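You operate a simulated robot arm through the tools that you are given. There is no shell and no other tool. Be economical: measure what you need, move in short steps, check, and stop when the job is done.

You are at the controls of a simulated robot arm. One attempt, no reset.

Task
Use the orange level to set the tilt board level.
Fine: level along the board, display toward you, switched on; green slider to free, turn the tilt knob till it reads 0.0, slider to fixed, switch the level off. Where these are worked on the way, their far stop is far enough and under half their travel is too little: green slider.

It is judged by the outcome, as a careful person would: the job done as asked, and still so three seconds after it is handed in. It fails if anything else is knocked over, pushed out of place, dropped, spilled or broken.

Robot
A 7-joint arm with a fingered hand on a trunk, on a base that drives. Base frame: it is fixed to the floor where the robot stands at the start and does not move with it; the origin is under the middle of the robot, x ahead of it, y to its left, z up; the surface under the hand at the start is at about z = 0.886. Units: m, rad, N and s.
With the tool pointing down near the work surface it reaches from about 0.36 to 0.86 m from the robot's upright axis, wherever it stands. Its first joint turns from -2.496 to 2.496 rad. Places, roughly: green slider [0.5, -0.3, 0.9]; level button [0.4, 0, 0.9]; tilt knob [0.5, -0.1, 0.9]; top of the tilt board [0.6, -0.2, 0.9]. Payload 3 kg.
The TCP is the grasp point between the finger pads, 0.026 m short of the fingertips. In the tool frame z runs along the fingers and y along their closing line. The gripper opens to 0.148 m. The gripper's body begins 0.073 m behind the TCP. The gripper is a hand of 3 fingers: y runs from the thumb to the fingers, the wrist lies at [0, 0, -0.229] in the tool frame.
Orientation is that of the tool frame in the base frame, as [roll, pitch, yaw] about the fixed x, y, z axes, in that order (R = Rz(yaw) Ry(pitch) Rx(roll)). With the fingers straight down and closing along the base's y, the tool's x points along the base's -x, its y along +y and its z along -z.

Tools
- The arm moves only by the tool arm_command. Its argument "targets" is a list of rows, each a list of 6 numbers: the shift along the tool's x, y, z in units of 50 mm (1.0 is 50 mm), then the turn, a rotation vector about the tool's x, y, z in units of 6 degrees (1.0 is 6 degrees). In form: [[tx, ty, tz, ax, ay, az], ...]. A call has 1 to 20 rows; each row shifts and turns the commanded pose from where the row before left it, along the tool's axes as they then stand. A call with a number of a shift or a turn outside -1 to 1 is refused whole. A row lasts 0.2 s, in which the tool goes at most 0.05 m and 0.15 rad; a call with a longer step from one row to the next is refused whole. A pose out of reach is approached as far as the arm can. The call stops where the force on the tool passes 40 N (or 10 N more than at its start, if that is more) or the arm is blocked; 0.2 s more then pass. In this call time passes only in rows, and 0.2 s behind the last. The reply holds the time, the measured pose of the TCP, the force on the tool along the base axes, the opening and the grip force, in the units named above and with some noise, with the torque about the TCP (base axes, N m) and any sound that the robot's microphone picked up, and new pictures: "pictures" is both (left out), scene, wrist or none.
- Cameras (640 x 400 px; columns grow to the right, rows downward): "scene" is now at [0.1381, -0.0159, 1.8707]; the picture's right is [-0.27, -0.96, 0.00], its down [-0.87, 0.25, -0.42] and it looks along [0.41, -0.12, -0.91] (base axes); focal length 293 px, centre (320, 200). "wrist" rides on the gripper at [0.068, -0.039, -0.09] in the tool frame; the picture's right is [0.50, 0.87, 0.00], its down [-0.66, 0.38, -0.65] and it looks along [-0.57, 0.33, 0.76] (tool axes); focal length 222 px, centre (320, 200). There is no depth. A picture from a camera that has moved, and an enlarged one, comes with that camera's place and axes in the base frame and with its lens.
- lift_body(by): slides the trunk up (or, below 0, down) by that many m; the arm and the scene camera ride with it, the base frame stays. It gives what a move gives, with no picture.
- steer(legs): drives the robot by 1 to 6 legs, each [ahead, left, turn to the left] in m, m and rad, along the robot's own axes; the way and the turn of a leg run together, so that a leg with both is an arc; at most 1.5 m and 3.142 rad a leg. The arm and the cameras ride along, it lands a little off, and it stops where it bumps. It gives what a move gives, and a new picture of the scene camera.
- finger_targets(finger1, finger2, thumb_bend): sets how far each is bent, from 0 (flat) to 1 (curled in); at 0.3 the hand is open as for a grip, at 0.7 the pads meet at the TCP. One left out holds its place. A second passes; each finger stops where it meets its share of the squeeze, and holds until it gets a number again. It is the only way to open and close the hand. It gives what a move gives, with no picture; readings hold the bend of each and the force on the fingers (four entries, about 0 where the hand has none), thumb and palm.
- aim_head(pan, tilt): turns the head with the scene camera to pan (to the left, within 1.501 rad either way) and tilt (down, from -0.506 to 1.204), counted from straight ahead of the robot. It gives what a move gives, and a new picture of the scene camera.
- enlarge(camera, box): a new picture of the part [left, top, right, bottom] of that camera's present view, enlarged. The clock stands still meanwhile.
- hand_in(): hands the job in; it is judged then, once.

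Go step by step. Nothing tells you exact positions but the pictures and the camera data: compare them with the known pose of the tool, close in by small moves and look again before you grip or let go. The budget is 120 turns and 260 pictures, counting those below and the enlarged ones. Unless the task says otherwise, let go and move clear before handing in, and close with one line.

The tools are called after "Request:" as name(argument=value, ...) on one line, values as JSON. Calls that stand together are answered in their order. arm_command: Moves the arm, as the interface text tells. Its arguments: {"type":"object","properties":{"targets":{"type":"array","items":{"type":"array","items":{"type":"number"}}},"pictures":{"type":"string","enum":["both","scene","wrist","none"]}},"required":["targets"]} The other tools are called the same way: lift_body (by) slides the trunk up or down; finger_targets (finger1, finger2, thumb_bend) moves the fingers one by one; steer (legs) drives the base; aim_head (pan, tilt) turns the head that bears the scene camera; enlarge (camera, box) takes an enlarged picture of a part of a camera's view; hand_in () hands the job in.

At the start:

```text
t: 0.0
tool_pos: [0.6481, -0.0826, 1.0003]
ee_rot: [-3.142, 0.0, 3.141]
ft_force: [0.5, 0.0, -0.5]
ft_torque: [-0.03, 0.01, -0.02]
finger_gap: 0.1479
gripper_force: 0.1
shape: jaw
bend: [0.3, 0.3, 0.3]
finger forces: [0.1, 0.1, 0.0, 0.0, 0.0, 0.1]
trunk travel left (down, up): [-0.825, 0.065]
robot x, y, heading: [-0.0007, 0.0022, 0.003]
head pan, tilt: [-0.279, 1.134]
```

scene: 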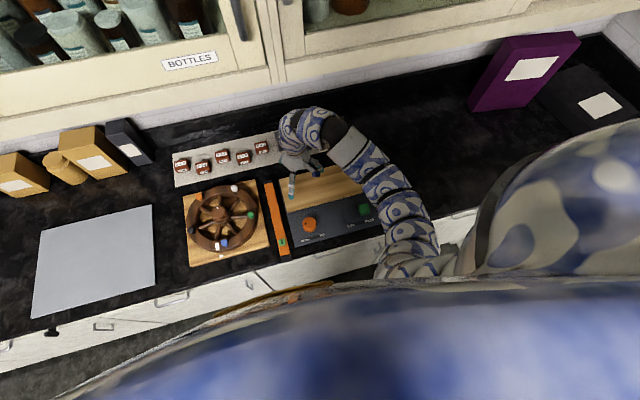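
wrist: 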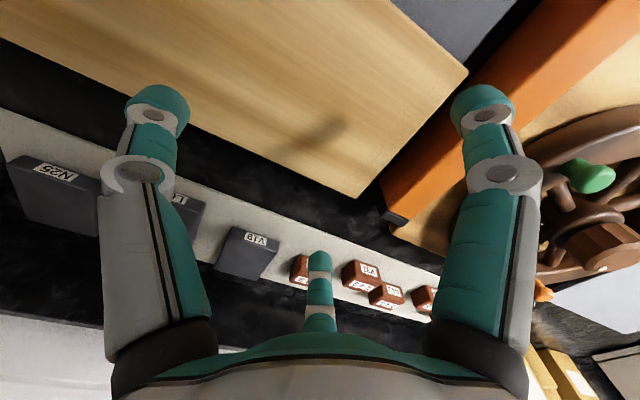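

I see the tilt board with its grey panel (orange knob, green slider), the orange level lying at its left side, and a wheel next to it. I'll enlarge to take positions first.

Request:
enlarge(camera="scene", box=[240, 140, 400, 260])

Request:
enlarge(camera="scene", box=[160, 120, 320, 270])

```text
3.33 times, centred on (320, 200) of scene
camera zoom: at [0.1381, -0.0159, 1.8707], right [-0.27, -0.96, 0.0], down [-0.87, 0.25, -0.42], along [0.41, -0.12, -0.91], focal length 976 px, centre (320, 200)
```

zoom: 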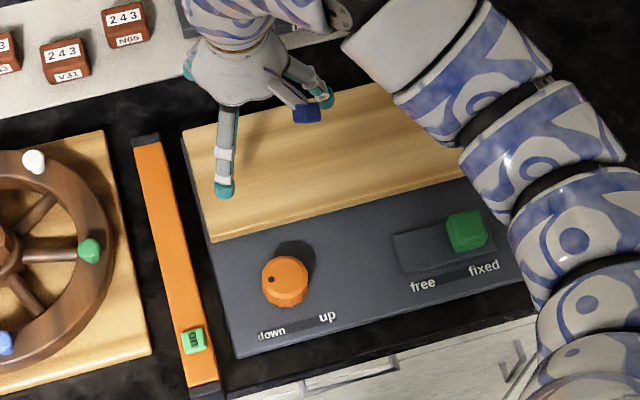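

```text
2.67 times, centred on (240, 195) of scene
camera zoom: at [0.1381, -0.0159, 1.8707], right [-0.27, -0.96, 0.0], down [-0.87, 0.25, -0.42], along [0.41, -0.12, -0.91], focal length 781 px, centre (533, 213)
```

zoom: 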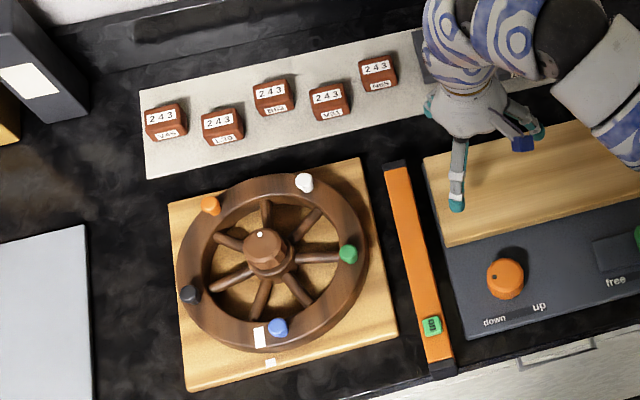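

Request:
arm_command(targets=[[1, 0, -1, 0, 0, 0], [1, 0, -1, 0, 0, 0], [1, 0, 0, 0, 0, 0], [1, 0, 0, 0, 0, 0]])

```text
refused: row 1 steps farther than a row can; nothing moved
```

The step was too long diagonally; I'll split it into smaller rows.

Request:
arm_command(targets=[[0, 0, -1, 0, 0, 0], [0, -0.5, -0.5, 0, 0, 0], [1, 0, 0, 0, 0, 0], [1, 0, 0, 0, 0, 0], [1, 0, 0, 0, 0, 0], [1, 0, 0, 0, 0, 0]])

```text
t: 1.4
tool_pos: [0.4845, -0.0987, 1.0585]
ee_rot: [3.14, -0.006, 3.141]
ft_force: [0.5, -0.9, 0.7]
ft_torque: [0.02, -0.01, -0.02]
finger_gap: 0.1481
gripper_force: 0.0
shape: jaw
bend: [0.3, 0.3, 0.3]
finger forces: [0.1, 0.0, 0.1, 0.0, 0.0, 0.1]
out of reach, approached as far as the arm can: row 6
trunk travel left (down, up): [-0.825, 0.065]
robot x, y, heading: [-0.0007, -0.0022, 0.0]
head pan, tilt: [-0.279, 1.134]
camera scene: at [0.1386, -0.0157, 1.8706], right [-0.28, -0.96, 0.0], down [-0.87, 0.25, -0.42], along [0.41, -0.12, -0.91], focal length 293 px, centre (320, 200)
camera wrist: at [0.4163, -0.1384, 1.1485], right [-0.5, 0.87, 0.0], down [0.66, 0.38, 0.65], along [0.56, 0.33, -0.76], focal length 222 px, centre (320, 200)
```

scene: 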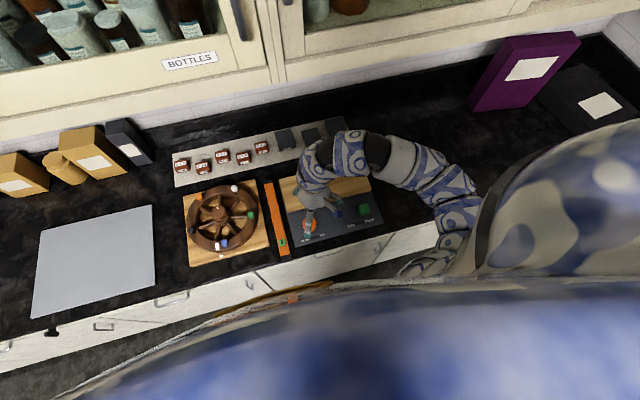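
wrist: 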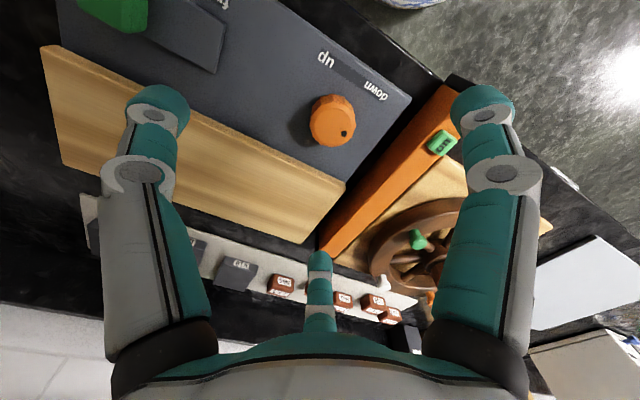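

Request:
enlarge(camera="wrist", box=[300, 60, 500, 270])

Request:
enlarge(camera="scene", box=[250, 150, 390, 260])

```text
1.90 times, centred on (400, 165) of wrist
camera zoom: at [0.4163, -0.1384, 1.1485], right [-0.5, 0.87, 0.0], down [0.66, 0.38, 0.65], along [0.56, 0.33, -0.76], focal length 423 px, centre (168, 267)
```

zoom: 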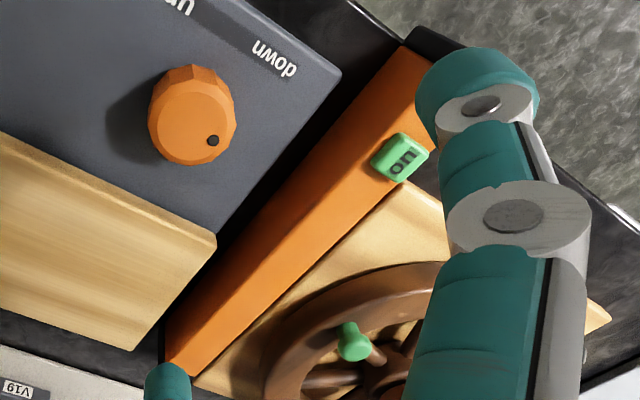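

```text
3.64 times, centred on (320, 205) of scene
camera zoom: at [0.1386, -0.0157, 1.8706], right [-0.28, -0.96, 0.0], down [-0.87, 0.25, -0.42], along [0.41, -0.12, -0.91], focal length 1065 px, centre (320, 182)
```

zoom: 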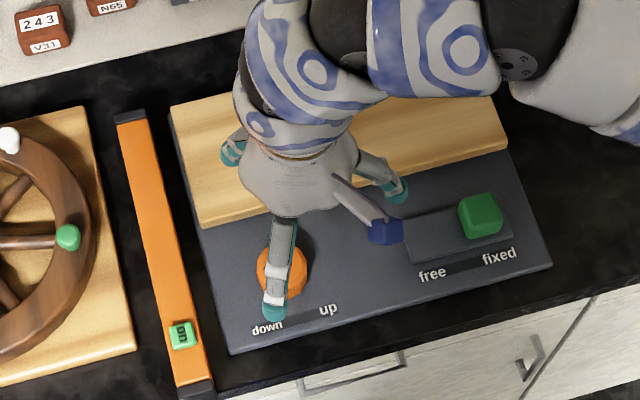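

Request:
arm_command(targets=[[0, 1, 0, 0, 0, 1], [0, 1, 0, 0, 0, 1], [0, 0, 0, 0, 0, 1], [0, 0, 0, 0, 0, 1], [0, 0, 0, 0, 0, 1], [0, 0, 0, 0, 0, 1], [0, 0, 0, 0, 0, 1], [0, 0, 0, 0, 0, 1], [0, 0, 0, 0, 0, 1], [0, 0, 0, 0, 0, 1], [0, 0, 0, 0, 0, 1], [0, 0, 0, 0, 0, 1], [0, 0, 0, 0, 0, 1], [0, 0, 0, 0, 0, 1], [0, 0, 0, 0, 0, 1], [1, 0, 0, 0, 0, 0], [1, 0, 0, 0, 0, 0]])

```text
t: 5.0
tool_pos: [0.4906, 0.1004, 1.0595]
ee_rot: [-3.141, -0.001, 1.571]
ft_force: [0.0, -0.3, -0.1]
ft_torque: [0.04, 0.01, 0.0]
finger_gap: 0.1483
gripper_force: 0.1
shape: jaw
bend: [0.3, 0.3, 0.3]
finger forces: [0.1, 0.0, 0.1, 0.0, 0.0, 0.0]
trunk travel left (down, up): [-0.825, 0.065]
robot x, y, heading: [-0.0037, -0.0006, 0.003]
head pan, tilt: [-0.279, 1.134]
camera scene: at [0.1381, -0.0152, 1.8707], right [-0.28, -0.96, 0.0], down [-0.87, 0.25, -0.42], along [0.41, -0.12, -0.91], focal length 293 px, centre (320, 200)
camera wrist: at [0.451, 0.1674, 1.1493], right [0.87, 0.5, 0.0], down [0.38, -0.66, 0.65], along [0.33, -0.57, -0.76], focal length 222 px, centre (320, 200)
```

scene: 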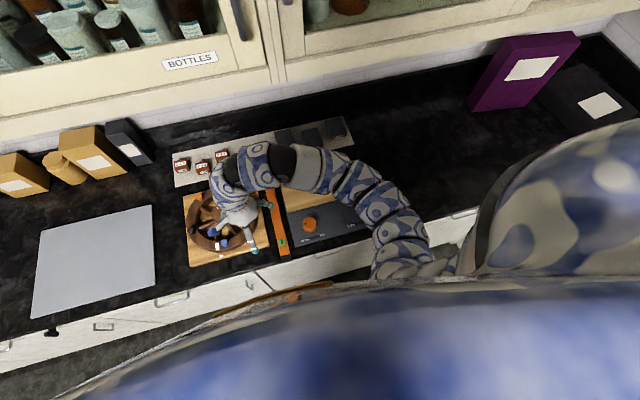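
wrist: 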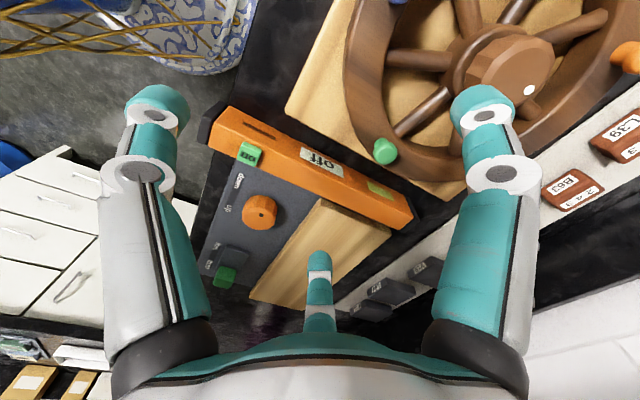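

Request:
enlarge(camera="wrist", box=[190, 80, 430, 320])

Request:
enlarge(camera="scene", box=[270, 180, 390, 260])

```text
1.67 times, centred on (310, 200) of wrist
camera zoom: at [0.451, 0.1674, 1.1493], right [0.87, 0.5, 0.0], down [0.38, -0.66, 0.65], along [0.33, -0.57, -0.76], focal length 370 px, centre (337, 200)
```

zoom: 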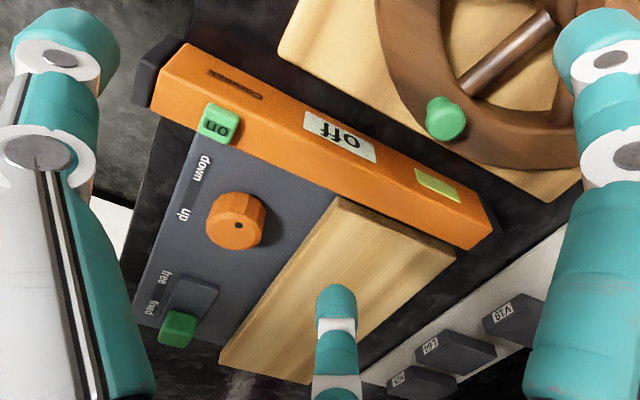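

```text
5.00 times, centred on (330, 220) of scene
camera zoom: at [0.1381, -0.0152, 1.8707], right [-0.28, -0.96, 0.0], down [-0.87, 0.25, -0.42], along [0.41, -0.12, -0.91], focal length 1464 px, centre (270, 100)
```

zoom: 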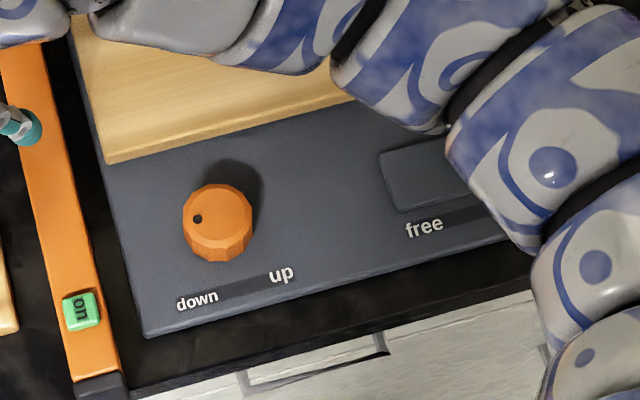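

Request:
enlarge(camera="wrist", box=[200, 100, 350, 200])

Request:
enlarge(camera="scene", box=[255, 170, 305, 265])

```text
4.00 times, centred on (275, 150) of wrist
camera zoom: at [0.451, 0.1674, 1.1493], right [0.87, 0.5, 0.0], down [0.38, -0.66, 0.65], along [0.33, -0.57, -0.76], focal length 888 px, centre (500, 400)
```

zoom: 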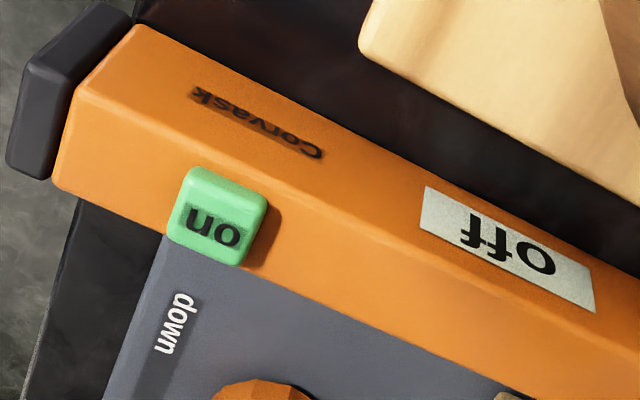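

```text
4.21 times, centred on (280, 218) of scene
camera zoom: at [0.1381, -0.0152, 1.8707], right [-0.28, -0.96, 0.0], down [-0.87, 0.25, -0.42], along [0.41, -0.12, -0.91], focal length 1233 px, centre (488, 126)
```

zoom: 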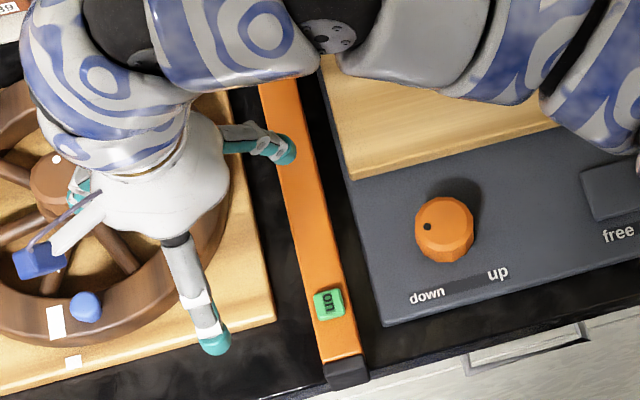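

The display ("off") is on the level's left face, so the level will need a quarter turn to the left. The bar is about 29 x 48 mm with its top at z≈0.934, and the button is near (0.446, 0.027). I'll press the button first, while the level rests on the counter.

Request:
finger_targets(finger1=0.7, finger2=0.7, thumb_bend=0.7)

Request:
arm_command(targets=[[-0.7, -0.45, 0, 0, 0, 0], [-0.77, -0.44, 0, 0, 0, 0], [0, 0, 0.6, 0, 0, 0], [0, 0, 0.3, 0, 0, 0]])

```text
t: 6.0
tool_pos: [0.4891, 0.1002, 1.0597]
ee_rot: [3.141, 0.001, 1.572]
ft_force: [-1.1, 0.1, 0.5]
ft_torque: [0.01, 0.01, 0.0]
finger_gap: 0.0005
gripper_force: 0.2
shape: fingers
bend: [0.69, 0.69, 0.7]
finger forces: [0.0, 0.0, 0.0, 0.0, 0.0, 0.1]
trunk travel left (down, up): [-0.825, 0.065]
robot x, y, heading: [-0.0008, 0.002, -0.003]
head pan, tilt: [-0.279, 1.134]
```

```text
t: 7.0
tool_pos: [0.4451, 0.0259, 1.0157]
ee_rot: [3.14, 0.0, 1.571]
ft_force: [-0.3, 0.8, -0.3]
ft_torque: [-0.04, 0.0, -0.03]
finger_gap: 0.0
gripper_force: 0.0
shape: fingers
bend: [0.69, 0.69, 0.7]
finger forces: [0.1, 0.1, 0.1, 0.0, 0.1, 0.0]
trunk travel left (down, up): [-0.825, 0.065]
robot x, y, heading: [0.0016, -0.0031, 0.001]
head pan, tilt: [-0.279, 1.134]
camera scene: at [0.1379, -0.0161, 1.8707], right [-0.28, -0.96, 0.0], down [-0.87, 0.25, -0.42], along [0.41, -0.12, -0.91], focal length 293 px, centre (320, 200)
camera wrist: at [0.4059, 0.0931, 1.1047], right [0.87, 0.5, 0.0], down [0.38, -0.66, 0.65], along [0.33, -0.57, -0.76], focal length 222 px, centre (320, 200)
```

scene: 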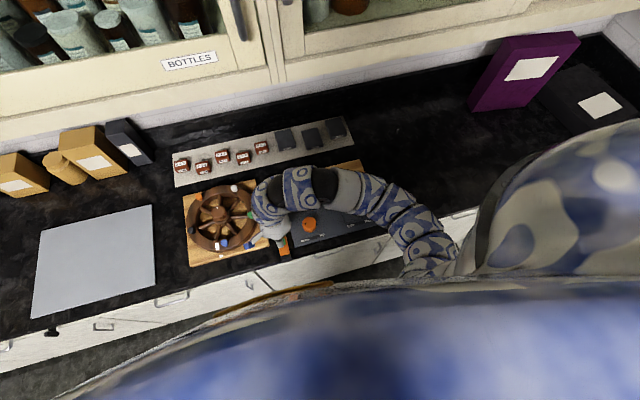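
wrist: 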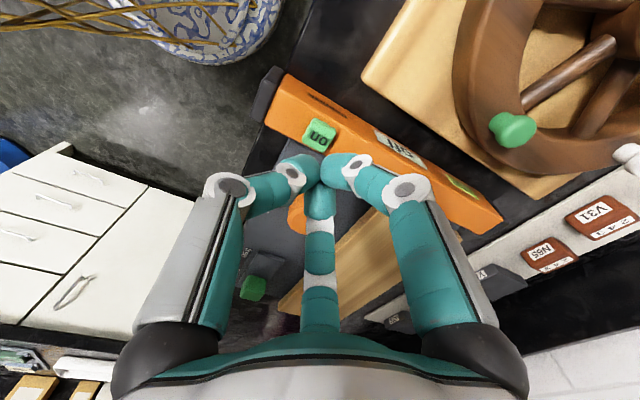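

Request:
arm_command(targets=[[0.06, -0.03, 0.4, 0, 0, 0], [0, 0, 0.2, 0, 0, 0], [0, 0, 0.08, 0, 0, 0], [0, 0, 0.08, 0, 0, 0], [0, 0, 0.08, 0, 0, 0]])

```text
t: 8.2
tool_pos: [0.4445, 0.0294, 0.9734]
ee_rot: [-3.141, -0.001, 1.571]
ft_force: [-0.6, -0.2, -0.6]
ft_torque: [-0.01, 0.01, -0.03]
finger_gap: 0.0002
gripper_force: 0.1
shape: fingers
bend: [0.69, 0.69, 0.7]
finger forces: [0.1, 0.1, 0.0, 0.0, 0.0, 0.0]
trunk travel left (down, up): [-0.825, 0.065]
robot x, y, heading: [-0.004, 0.0008, -0.001]
head pan, tilt: [-0.279, 1.134]
camera scene: at [0.138, -0.0159, 1.8707], right [-0.27, -0.96, 0.0], down [-0.87, 0.25, -0.42], along [0.41, -0.12, -0.91], focal length 293 px, centre (320, 200)
camera wrist: at [0.4049, 0.0966, 1.0625], right [0.87, 0.5, 0.0], down [0.38, -0.66, 0.65], along [0.33, -0.57, -0.76], focal length 222 px, centre (320, 200)
```

scene: 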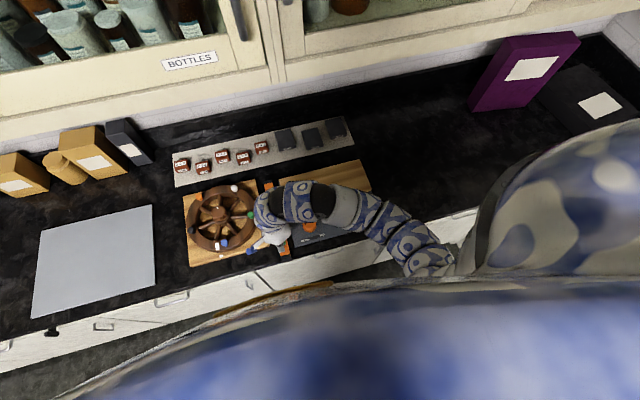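
wrist: 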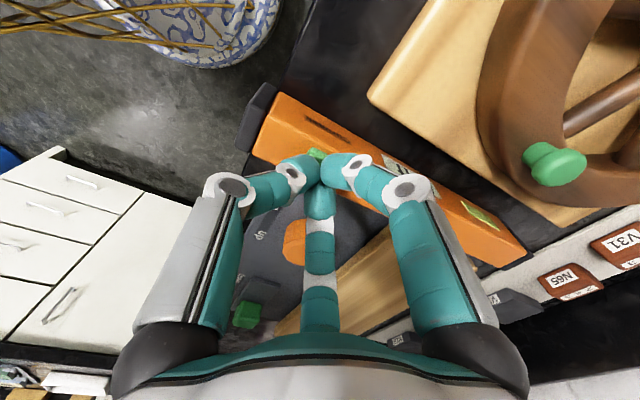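

The fingertips are just above the button, in line with it. I press down in small steps and back off.

Request:
arm_command(targets=[[0, 0, 0.08, 0, 0, 0], [0, 0, 0.08, 0, 0, 0], [0, 0, 0.06, 0, 0, 0]], pictures="wrist")

```text
t: 9.0
tool_pos: [0.445, 0.03, 0.9624]
ee_rot: [3.14, 0.0, 1.572]
ft_force: [-1.3, 0.1, 9.2]
ft_torque: [-0.02, 0.03, 0.04]
finger_gap: 0.0001
gripper_force: 6.1
shape: fingers
bend: [0.7, 0.7, 0.7]
finger forces: [3.4, 3.9, 0.0, 0.0, 4.2, 0.0]
trunk travel left (down, up): [-0.825, 0.065]
robot x, y, heading: [0.0028, 0.0019, -0.002]
head pan, tilt: [-0.279, 1.134]
heard: click
camera wrist: at [0.4047, 0.0971, 1.0521], right [0.87, 0.5, 0.0], down [0.38, -0.66, 0.65], along [0.33, -0.57, -0.76], focal length 222 px, centre (320, 200)
```

wrist: 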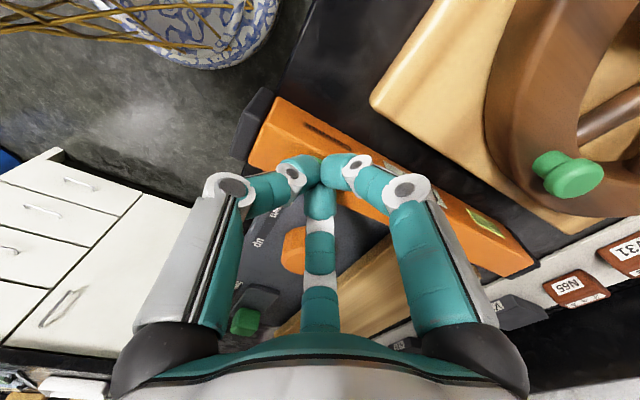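

A click was heard. I back off and look at the display.

Request:
arm_command(targets=[[0, 0, -0.5, 0, 0, 0], [0, 0, -1, 0, 0, 0], [0, 0, -0.5, 0, 0, 0], [1, 0, 0, 0, 0, 0]], pictures="none")

Request:
enlarge(camera="wrist", box=[220, 80, 460, 240])

```text
t: 10.0
tool_pos: [0.4451, 0.0795, 1.0632]
ee_rot: [-3.141, 0.003, 1.569]
ft_force: [0.3, 0.6, -0.2]
ft_torque: [-0.01, -0.02, -0.03]
finger_gap: 0.0002
gripper_force: 0.1
shape: fingers
bend: [0.7, 0.7, 0.7]
finger forces: [0.1, 0.0, 0.1, 0.0, 0.1, 0.0]
trunk travel left (down, up): [-0.825, 0.065]
robot x, y, heading: [-0.0009, 0.0004, 0.001]
head pan, tilt: [-0.279, 1.134]
```

```text
2.50 times, centred on (340, 160) of wrist
camera zoom: at [0.4055, 0.1469, 1.1517], right [0.87, 0.5, 0.0], down [0.38, -0.65, 0.65], along [0.32, -0.57, -0.76], focal length 555 px, centre (270, 300)
```

zoom: 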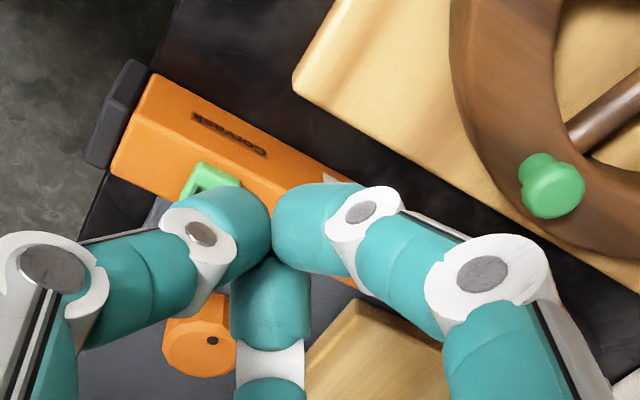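

Request:
arm_command(targets=[[-0.5, 0.8, 0, 0, 0, 0], [-0.55, 0.8, 0, 0, 0, 0], [0, 0.2, 0, 0, 0, -1], [0, 0, 0, 0, 0, -1], [0, 0, 0, 0, 0, -1], [0, 0, 0, 0, 0, -1], [0, 0, 0, 0, 0, -1], [0, 0, 0, 0, 0, -1], [0, 0, 0, 0, 0, -1], [0, 0, 0, 0, 0, -1], [0, 0, 0, 0, 0, -1], [0, 0, 0, 0, 0, -1], [0, 0, 0, 0, 0, -1], [0, 0, 0, 0, 0, -1], [0, 0, 0, 0, 0, -1], [0, 0, 0, 0, 0, -1], [0, 0, 0, 0, 0, -1]], pictures="none")

Request:
finger_targets(finger1=0.42, finger2=0.42, thumb_bend=0.55)

Request:
enlarge(camera="wrist", box=[0, 0, 640, 400])

Request:
enlarge(camera="scene", box=[240, 150, 340, 260])

```text
t: 13.6
tool_pos: [0.534, 0.0271, 1.0613]
ee_rot: [3.142, 0.0, -3.139]
ft_force: [-0.4, 0.6, -0.6]
ft_torque: [0.02, 0.02, -0.01]
finger_gap: 0.0004
gripper_force: 0.0
shape: fingers
bend: [0.7, 0.7, 0.7]
finger forces: [0.0, 0.0, 0.0, 0.0, 0.0, 0.1]
trunk travel left (down, up): [-0.825, 0.065]
robot x, y, heading: [0.0005, -0.0017, 0.002]
head pan, tilt: [-0.279, 1.134]
```

```text
t: 14.6
tool_pos: [0.5345, 0.0274, 1.0632]
ee_rot: [3.141, 0.0, -3.141]
ft_force: [-1.1, 0.7, -0.4]
ft_torque: [0.03, 0.0, 0.0]
finger_gap: 0.0675
gripper_force: 0.0
shape: fingers
bend: [0.42, 0.42, 0.55]
finger forces: [0.0, 0.1, 0.1, 0.1, 0.0, 0.1]
trunk travel left (down, up): [-0.825, 0.065]
robot x, y, heading: [-0.0016, -0.0011, 0.002]
head pan, tilt: [-0.279, 1.134]
```

```text
1.00 times, centred on (320, 200) of wrist (not enlarged: the box is as wide or as high as the picture)
camera zoom: at [0.4662, -0.0126, 1.1512], right [-0.5, 0.87, 0.0], down [0.66, 0.38, 0.65], along [0.57, 0.33, -0.76], focal length 222 px, centre (320, 200)
```

zoom: 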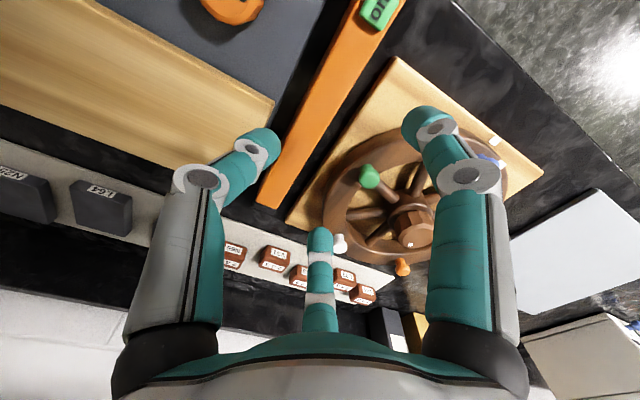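

```text
3.64 times, centred on (290, 205) of scene
camera zoom: at [0.1381, -0.0159, 1.8707], right [-0.27, -0.96, 0.0], down [-0.87, 0.25, -0.42], along [0.41, -0.12, -0.91], focal length 1065 px, centre (429, 182)
```

zoom: 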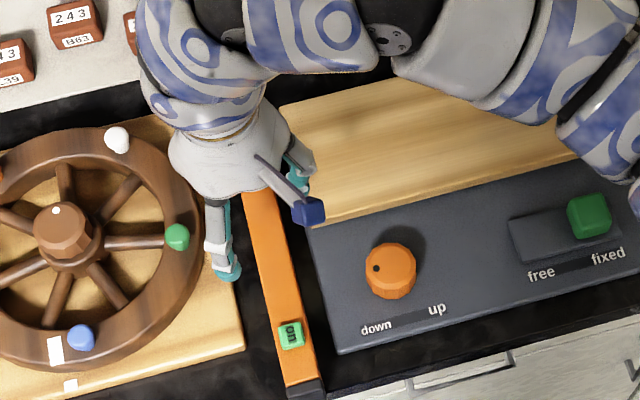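

Request:
finger_targets(finger1=0.41, finger2=0.41, thumb_bend=0.59)

Request:
arm_command(targets=[[-0.11, -0.02, 0.6, 0, 0, 0], [0, 0, 0.8, 0, 0, 0]])

Request:
enlarge(camera="wrist", box=[180, 20, 500, 240])

Request:
enlarge(camera="scene", box=[255, 170, 325, 250])

```text
t: 15.6
tool_pos: [0.5336, 0.0273, 1.061]
ee_rot: [-3.141, 0.0, -3.141]
ft_force: [-0.5, 0.6, 0.9]
ft_torque: [0.01, -0.02, 0.01]
finger_gap: 0.064
gripper_force: 0.2
shape: fingers
bend: [0.41, 0.41, 0.59]
finger forces: [0.0, 0.0, 0.1, 0.0, 0.0, 0.0]
trunk travel left (down, up): [-0.825, 0.065]
robot x, y, heading: [-0.001, -0.002, -0.001]
head pan, tilt: [-0.279, 1.134]
```

```text
t: 16.2
tool_pos: [0.5402, 0.0262, 0.9915]
ee_rot: [3.141, 0.0, -3.141]
ft_force: [0.4, -0.8, 0.2]
ft_torque: [0.01, 0.0, 0.0]
finger_gap: 0.064
gripper_force: 0.0
shape: fingers
bend: [0.41, 0.41, 0.59]
finger forces: [0.1, 0.1, 0.0, 0.0, 0.1, 0.0]
trunk travel left (down, up): [-0.825, 0.065]
robot x, y, heading: [0.0003, -0.0016, -0.0]
head pan, tilt: [-0.279, 1.134]
camera scene: at [0.1378, -0.0158, 1.8707], right [-0.28, -0.96, 0.0], down [-0.87, 0.25, -0.42], along [0.41, -0.12, -0.91], focal length 293 px, centre (320, 200)
camera wrist: at [0.4713, -0.0129, 1.0812], right [-0.5, 0.87, 0.0], down [0.65, 0.38, 0.65], along [0.57, 0.33, -0.76], focal length 222 px, centre (320, 200)
```

scene: 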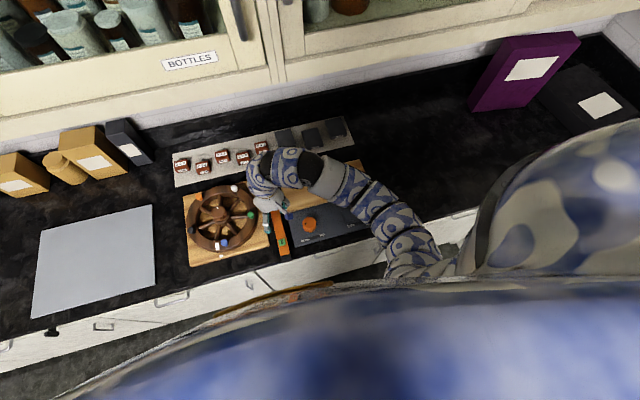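
wrist: 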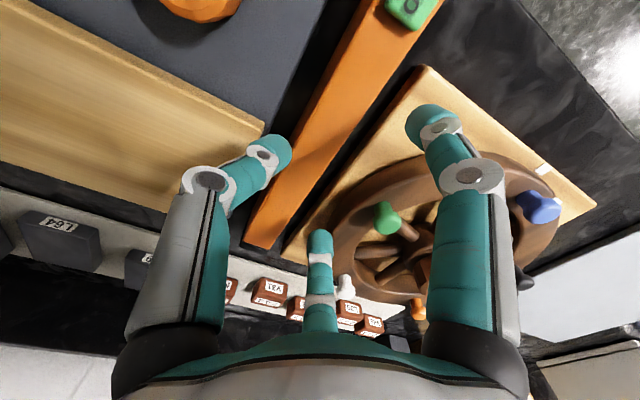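

```text
1.82 times, centred on (340, 130) of wrist
camera zoom: at [0.4713, -0.0129, 1.0812], right [-0.5, 0.87, 0.0], down [0.65, 0.38, 0.65], along [0.57, 0.33, -0.76], focal length 404 px, centre (284, 327)
```

zoom: 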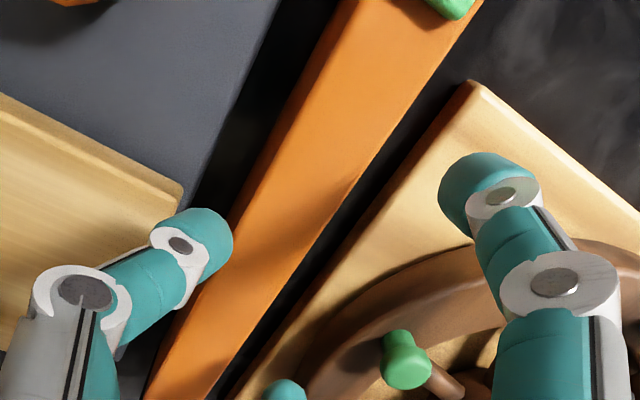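

```text
5.00 times, centred on (290, 210) of scene
camera zoom: at [0.1378, -0.0158, 1.8707], right [-0.28, -0.96, 0.0], down [-0.87, 0.25, -0.42], along [0.41, -0.12, -0.91], focal length 1464 px, centre (470, 150)
```

zoom: 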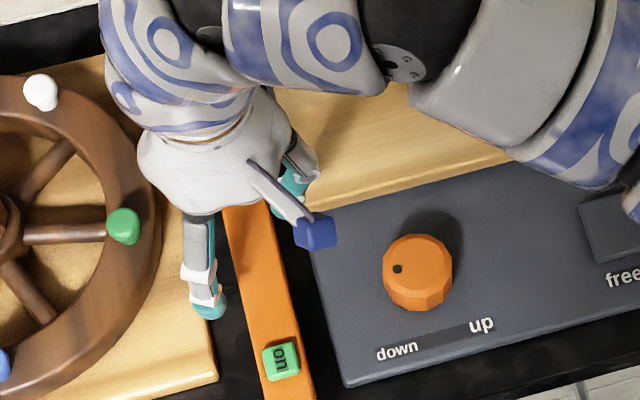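

Request:
finger_targets(finger1=0.44, finger2=0.44, thumb_bend=0.6)

Request:
arm_command(targets=[[0, 0, 0.4, 0, 0, 0], [0, 0, 0.2, 0, 0, 0], [0, 0, 0.2, 0, 0, 0], [0, 0, 0.1, 0, 0, 0]])

Request:
enlarge(camera="wrist", box=[180, 20, 500, 240])

Request:
enlarge(camera="scene", box=[255, 170, 325, 250])

```text
t: 17.2
tool_pos: [0.5393, 0.0268, 0.9916]
ee_rot: [3.141, 0.0, 3.141]
ft_force: [-0.5, -0.4, 0.2]
ft_torque: [0.01, 0.02, 0.02]
finger_gap: 0.0582
gripper_force: 0.1
shape: fingers
bend: [0.44, 0.44, 0.6]
finger forces: [0.0, 0.0, 0.1, 0.1, 0.0, 0.1]
trunk travel left (down, up): [-0.825, 0.065]
robot x, y, heading: [0.0025, 0.0021, 0.003]
head pan, tilt: [-0.279, 1.134]
```

```text
t: 18.2
tool_pos: [0.5388, 0.0267, 0.9464]
ee_rot: [-3.141, 0.0, 3.141]
ft_force: [0.1, 0.0, -0.3]
ft_torque: [-0.02, -0.02, 0.0]
finger_gap: 0.0577
gripper_force: 0.0
shape: fingers
bend: [0.44, 0.44, 0.6]
finger forces: [0.0, 0.0, 0.1, 0.0, 0.1, 0.0]
trunk travel left (down, up): [-0.825, 0.065]
robot x, y, heading: [-0.0011, 0.0043, 0.002]
head pan, tilt: [-0.279, 1.134]
camera scene: at [0.138, -0.0159, 1.8707], right [-0.27, -0.96, 0.0], down [-0.87, 0.25, -0.42], along [0.41, -0.12, -0.91], focal length 293 px, centre (320, 200)
camera wrist: at [0.4713, -0.0135, 1.0358], right [-0.5, 0.87, 0.0], down [0.66, 0.38, 0.65], along [0.57, 0.33, -0.76], focal length 222 px, centre (320, 200)
```

scene: 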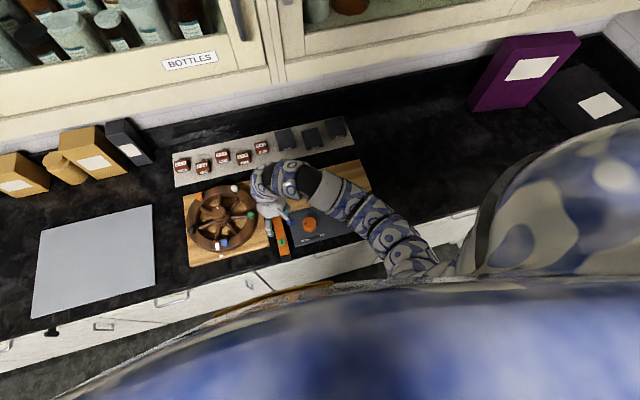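
wrist: 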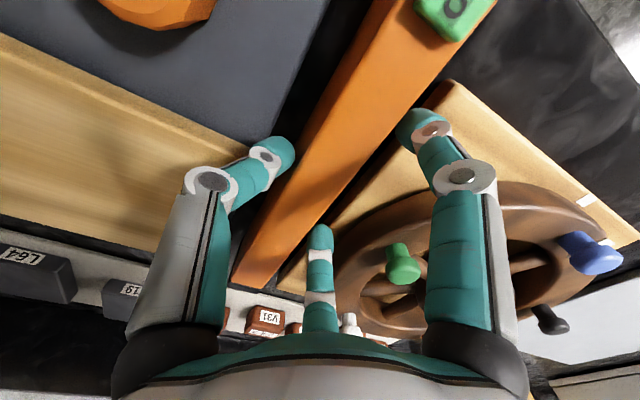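

```text
1.82 times, centred on (340, 130) of wrist
camera zoom: at [0.4713, -0.0135, 1.0358], right [-0.5, 0.87, 0.0], down [0.66, 0.38, 0.65], along [0.57, 0.33, -0.76], focal length 404 px, centre (284, 327)
```

zoom: 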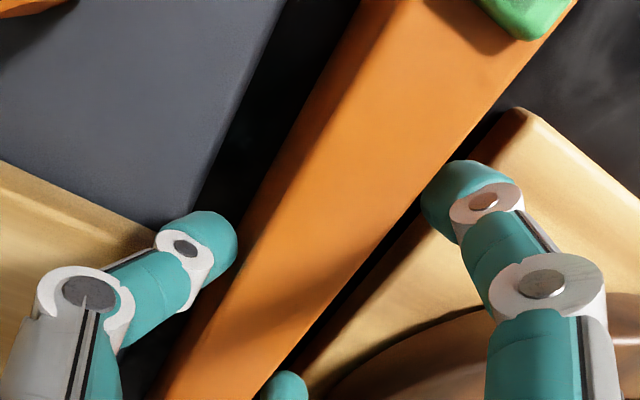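

```text
5.00 times, centred on (290, 210) of scene
camera zoom: at [0.138, -0.0159, 1.8707], right [-0.27, -0.96, 0.0], down [-0.87, 0.25, -0.42], along [0.41, -0.12, -0.91], focal length 1464 px, centre (470, 150)
```

zoom: 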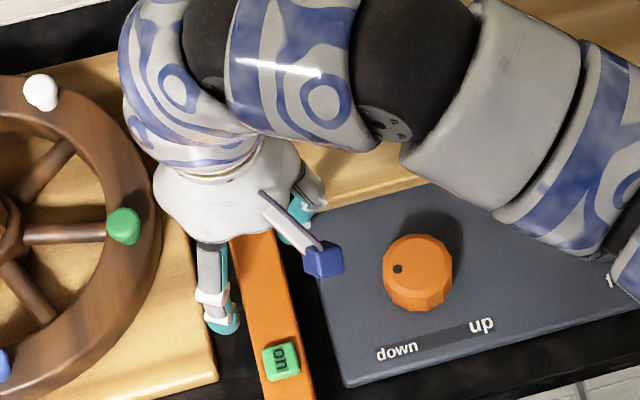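

Request:
arm_command(targets=[[0, 0, 0.1, 0, 0, 0], [0, 0, 0.1, 0, 0, 0], [0, 0, 0.1, 0, 0, 0], [0, 0, 0.1, 0, 0, 0]])

Request:
enlarge(camera="wrist", box=[180, 20, 500, 240])

```text
t: 19.2
tool_pos: [0.5385, 0.0258, 0.927]
ee_rot: [-3.141, 0.001, -3.139]
ft_force: [0.0, -0.3, 0.0]
ft_torque: [-0.01, -0.01, 0.0]
finger_gap: 0.0581
gripper_force: 0.1
shape: fingers
bend: [0.44, 0.44, 0.6]
finger forces: [0.0, 0.0, 0.0, 0.0, 0.0, 0.0]
trunk travel left (down, up): [-0.825, 0.065]
robot x, y, heading: [0.0001, 0.0001, -0.002]
head pan, tilt: [-0.279, 1.134]
camera scene: at [0.138, -0.0159, 1.8707], right [-0.27, -0.96, 0.0], down [-0.87, 0.25, -0.42], along [0.41, -0.12, -0.91], focal length 293 px, centre (320, 200)
camera wrist: at [0.4713, -0.0134, 1.016], right [-0.5, 0.87, 0.0], down [0.66, 0.38, 0.65], along [0.57, 0.33, -0.76], focal length 222 px, centre (320, 200)
```

scene: 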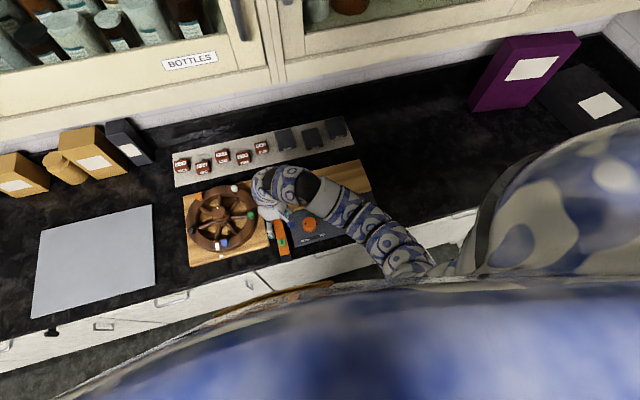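
wrist: 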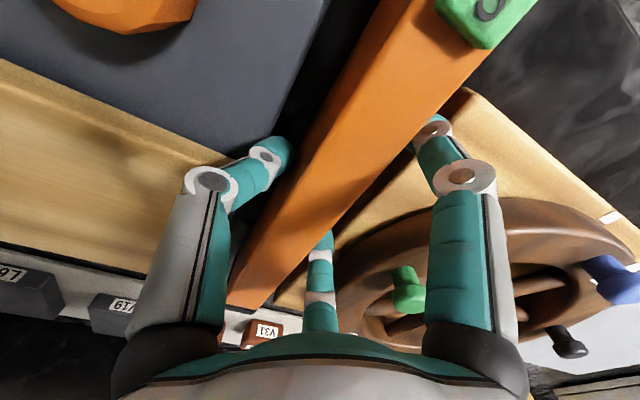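

```text
1.82 times, centred on (340, 130) of wrist
camera zoom: at [0.4713, -0.0134, 1.016], right [-0.5, 0.87, 0.0], down [0.66, 0.38, 0.65], along [0.57, 0.33, -0.76], focal length 404 px, centre (284, 327)
```

zoom: 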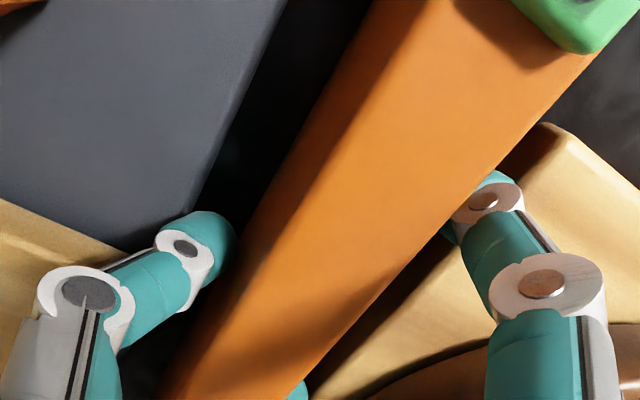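

The fingers straddle the bar cleanly. Closing now.

Request:
finger_targets(finger1=0.6, finger2=0.6, thumb_bend=0.68)

Request:
enlarge(camera="wrist", box=[180, 20, 500, 240])

```text
t: 20.2
tool_pos: [0.5387, 0.0267, 0.9267]
ee_rot: [3.141, 0.0, -3.141]
ft_force: [-0.1, 1.0, 0.0]
ft_torque: [0.05, 0.0, 0.01]
finger_gap: 0.0385
gripper_force: 9.1
shape: fingers
bend: [0.53, 0.53, 0.64]
finger forces: [4.4, 4.7, 0.0, 0.0, 8.0, 0.0]
trunk travel left (down, up): [-0.825, 0.065]
robot x, y, heading: [0.0, 0.0017, 0.001]
head pan, tilt: [-0.279, 1.134]
```

```text
1.82 times, centred on (340, 130) of wrist
camera zoom: at [0.4713, -0.0134, 1.0159], right [-0.5, 0.87, 0.0], down [0.66, 0.38, 0.65], along [0.57, 0.33, -0.76], focal length 404 px, centre (284, 327)
```

zoom: 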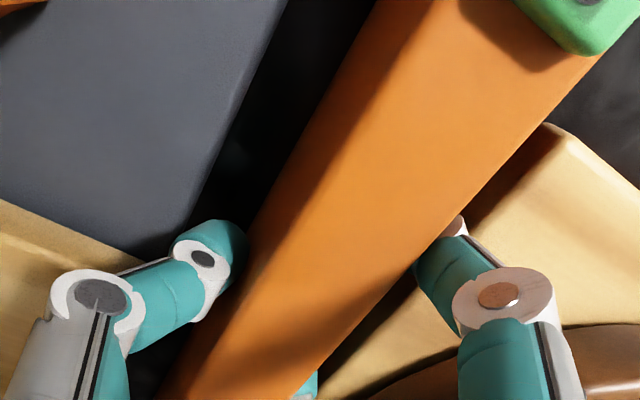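

Contact on all three fingers. I squeeze a little more and lift slightly to test the hold.

Request:
finger_targets(finger1=0.7, finger2=0.7, thumb_bend=0.78)

Request:
arm_command(targets=[[0, 0, -0.2, 0, 0, 0], [0, 0, -0.3, 0, 0, 0]])

Request:
enlarge(camera="scene", box=[255, 170, 325, 270])

```text
t: 21.2
tool_pos: [0.5382, 0.0272, 0.9272]
ee_rot: [3.141, 0.001, -3.14]
ft_force: [0.0, -0.3, -0.5]
ft_torque: [0.01, -0.01, -0.02]
finger_gap: 0.0356
gripper_force: 18.6
shape: fingers
bend: [0.55, 0.55, 0.66]
finger forces: [9.0, 9.2, 0.1, 0.0, 18.3, 0.0]
trunk travel left (down, up): [-0.825, 0.065]
robot x, y, heading: [-0.0046, 0.0028, 0.004]
head pan, tilt: [-0.279, 1.134]
```

```text
t: 21.8
tool_pos: [0.5396, 0.0266, 0.9516]
ee_rot: [3.14, 0.0, 3.141]
ft_force: [0.6, -0.9, -3.1]
ft_torque: [-0.03, -0.03, 0.01]
finger_gap: 0.0357
gripper_force: 17.2
shape: fingers
bend: [0.55, 0.55, 0.66]
finger forces: [9.0, 9.1, 0.1, 0.0, 18.0, 0.0]
trunk travel left (down, up): [-0.825, 0.065]
robot x, y, heading: [-0.0001, -0.0023, -0.002]
head pan, tilt: [-0.279, 1.134]
camera scene: at [0.1385, -0.016, 1.8706], right [-0.27, -0.96, 0.0], down [-0.87, 0.25, -0.42], along [0.41, -0.12, -0.91], focal length 293 px, centre (320, 200)
camera wrist: at [0.4716, -0.0136, 1.0408], right [-0.5, 0.87, 0.0], down [0.66, 0.38, 0.65], along [0.57, 0.33, -0.76], focal length 222 px, centre (320, 200)
```

scene: 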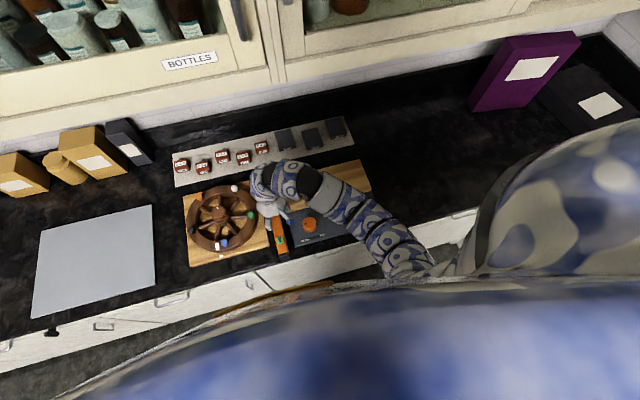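
wrist: 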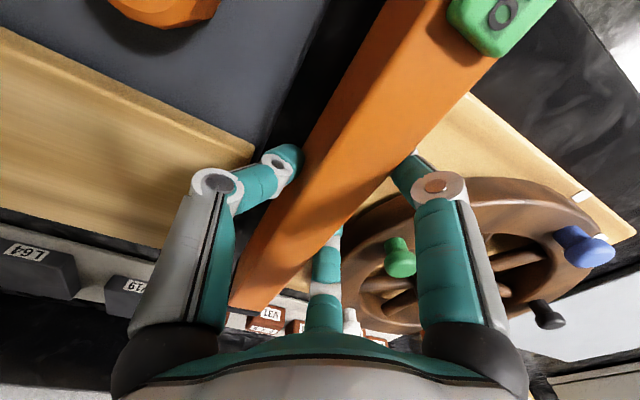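

```text
4.00 times, centred on (290, 220) of scene
camera zoom: at [0.1385, -0.016, 1.8706], right [-0.27, -0.96, 0.0], down [-0.87, 0.25, -0.42], along [0.41, -0.12, -0.91], focal length 1172 px, centre (440, 120)
```

zoom: 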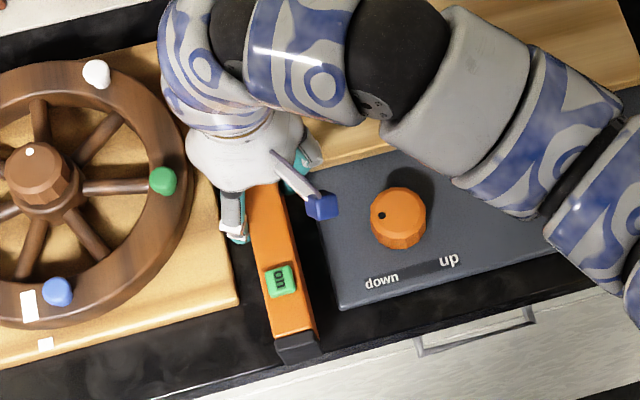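

The level is held securely. I lift it, carry it over the board and turn it a quarter turn left.

Request:
arm_command(targets=[[0, 0, -0.8, 0, 0, 0], [0, 0, -0.8, 0, 0, 0], [0, 0, -0.8, 0, 0, 0], [-0.3, -0.78, 0, 0, 0, 0], [-0.3, -0.78, 0, 0, 0, 0], [-0.3, -0.78, 0, 0, 0, 0], [-0.3, -0.78, 0, 0, 0, 0], [-0.3, -0.78, 0, 0, 0, 0]], pictures="none")

Request:
arm_command(targets=[[0, 0, 0, 0, 0, -1], [0, 0, 0, 0, 0, -1], [0, 0, 0, 0, 0, -1], [0, 0, 0, 0, 0, -1], [0, 0, 0, 0, 0, -1], [0, 0, 0, 0, 0, -1], [0, 0, 0, 0, 0, -1], [0, 0, 0, 0, 0, -1], [0, 0, 0, 0, 0, -1], [0, 0, 0, 0, 0, -1], [0, 0, 0, 0, 0, -1], [0, 0, 0, 0, 0, -1], [0, 0, 0, 0, 0, -1], [0, 0, 0, 0, 0, -1], [0, 0, 0, 0, 0, -1]])

Request:
enlarge(camera="scene", box=[240, 130, 400, 260])

```text
t: 23.6
tool_pos: [0.6142, -0.1687, 1.0705]
ee_rot: [3.141, 0.0, 3.141]
ft_force: [0.0, 0.5, -4.2]
ft_torque: [0.01, -0.01, 0.01]
finger_gap: 0.0352
gripper_force: 18.3
shape: fingers
bend: [0.55, 0.55, 0.67]
finger forces: [9.3, 9.1, 0.0, 0.1, 18.3, 0.1]
trunk travel left (down, up): [-0.825, 0.065]
robot x, y, heading: [0.0016, 0.0001, -0.004]
head pan, tilt: [-0.279, 1.134]
```

```text
t: 26.8
tool_pos: [0.6148, -0.1683, 1.0723]
ee_rot: [3.141, 0.0, -1.569]
ft_force: [0.1, -0.5, -3.9]
ft_torque: [-0.01, -0.01, -0.04]
finger_gap: 0.0347
gripper_force: 18.6
shape: fingers
bend: [0.55, 0.55, 0.67]
finger forces: [9.3, 9.1, 0.0, 0.1, 18.1, 0.0]
trunk travel left (down, up): [-0.825, 0.065]
robot x, y, heading: [0.0009, 0.0003, -0.001]
head pan, tilt: [-0.279, 1.134]
camera scene: at [0.1384, -0.0161, 1.8706], right [-0.27, -0.96, 0.0], down [-0.87, 0.25, -0.42], along [0.41, -0.12, -0.91], focal length 293 px, centre (320, 200)
camera wrist: at [0.6536, -0.2369, 1.161], right [-0.87, -0.5, 0.0], down [-0.38, 0.65, 0.65], along [-0.33, 0.57, -0.76], focal length 222 px, centre (320, 200)
```

scene: 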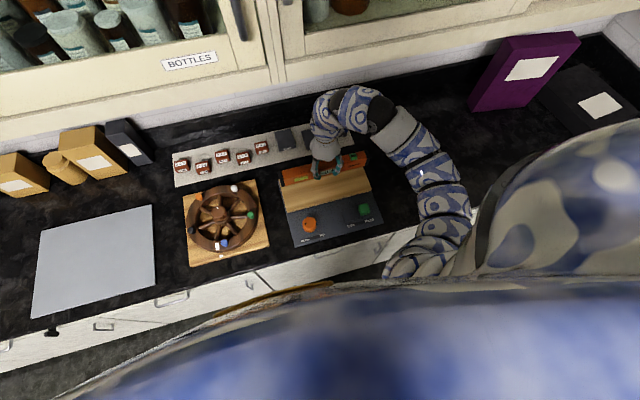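
wrist: 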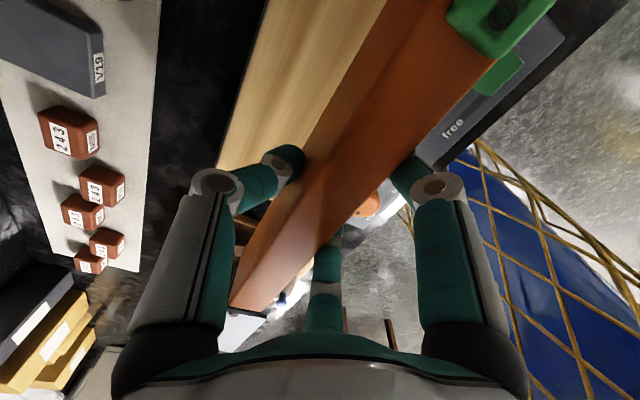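

```text
3.08 times, centred on (320, 195) of scene
camera zoom: at [0.1384, -0.0161, 1.8706], right [-0.27, -0.96, 0.0], down [-0.87, 0.25, -0.42], along [0.41, -0.12, -0.91], focal length 901 px, centre (320, 215)
```

zoom: 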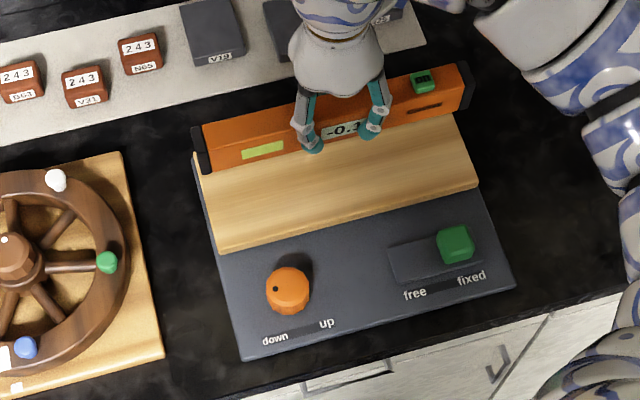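

The level is on and reads about -0.1 in the air; the display faces me, over the middle of the board. Now I lower it carefully.

Request:
arm_command(targets=[[0, 0, 0.6, 0, 0, 0], [0, 0, 0.6, 0, 0, 0], [0, 0, 0.3, 0, 0, 0], [0, 0, 0.2, 0, 0, 0]], pictures="wrist")

Request:
enlarge(camera="scene", box=[270, 130, 390, 220])

```text
t: 27.8
tool_pos: [0.6154, -0.1695, 0.9874]
ee_rot: [3.141, 0.0, -1.57]
ft_force: [-0.9, 0.2, -3.4]
ft_torque: [-0.01, 0.01, 0.0]
finger_gap: 0.0349
gripper_force: 18.8
shape: fingers
bend: [0.56, 0.55, 0.67]
finger forces: [9.1, 9.2, 0.1, 0.0, 18.5, 0.0]
trunk travel left (down, up): [-0.825, 0.065]
robot x, y, heading: [-0.0002, -0.0007, 0.002]
head pan, tilt: [-0.279, 1.134]
camera wrist: at [0.6541, -0.2375, 1.0763], right [-0.87, -0.5, 0.0], down [-0.38, 0.66, 0.65], along [-0.33, 0.57, -0.76], focal length 222 px, centre (320, 200)
```

wrist: 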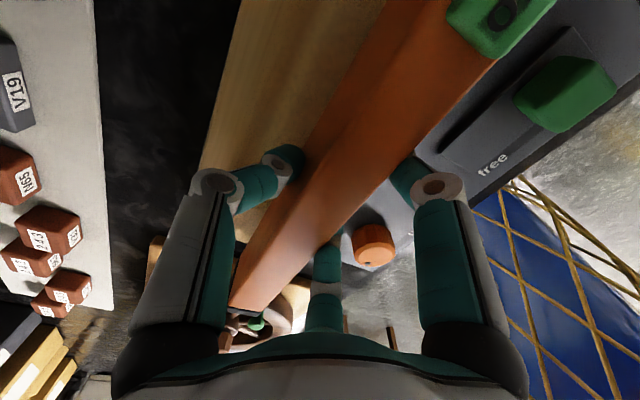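

```text
4.44 times, centred on (330, 175) of scene
camera zoom: at [0.1383, -0.0162, 1.8706], right [-0.28, -0.96, 0.0], down [-0.87, 0.25, -0.42], along [0.41, -0.12, -0.91], focal length 1302 px, centre (276, 311)
```

zoom: 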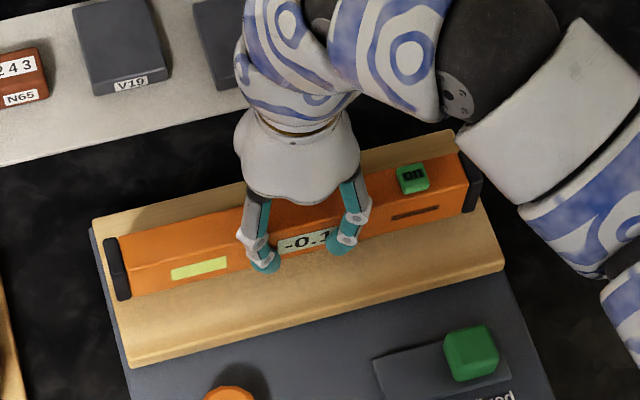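

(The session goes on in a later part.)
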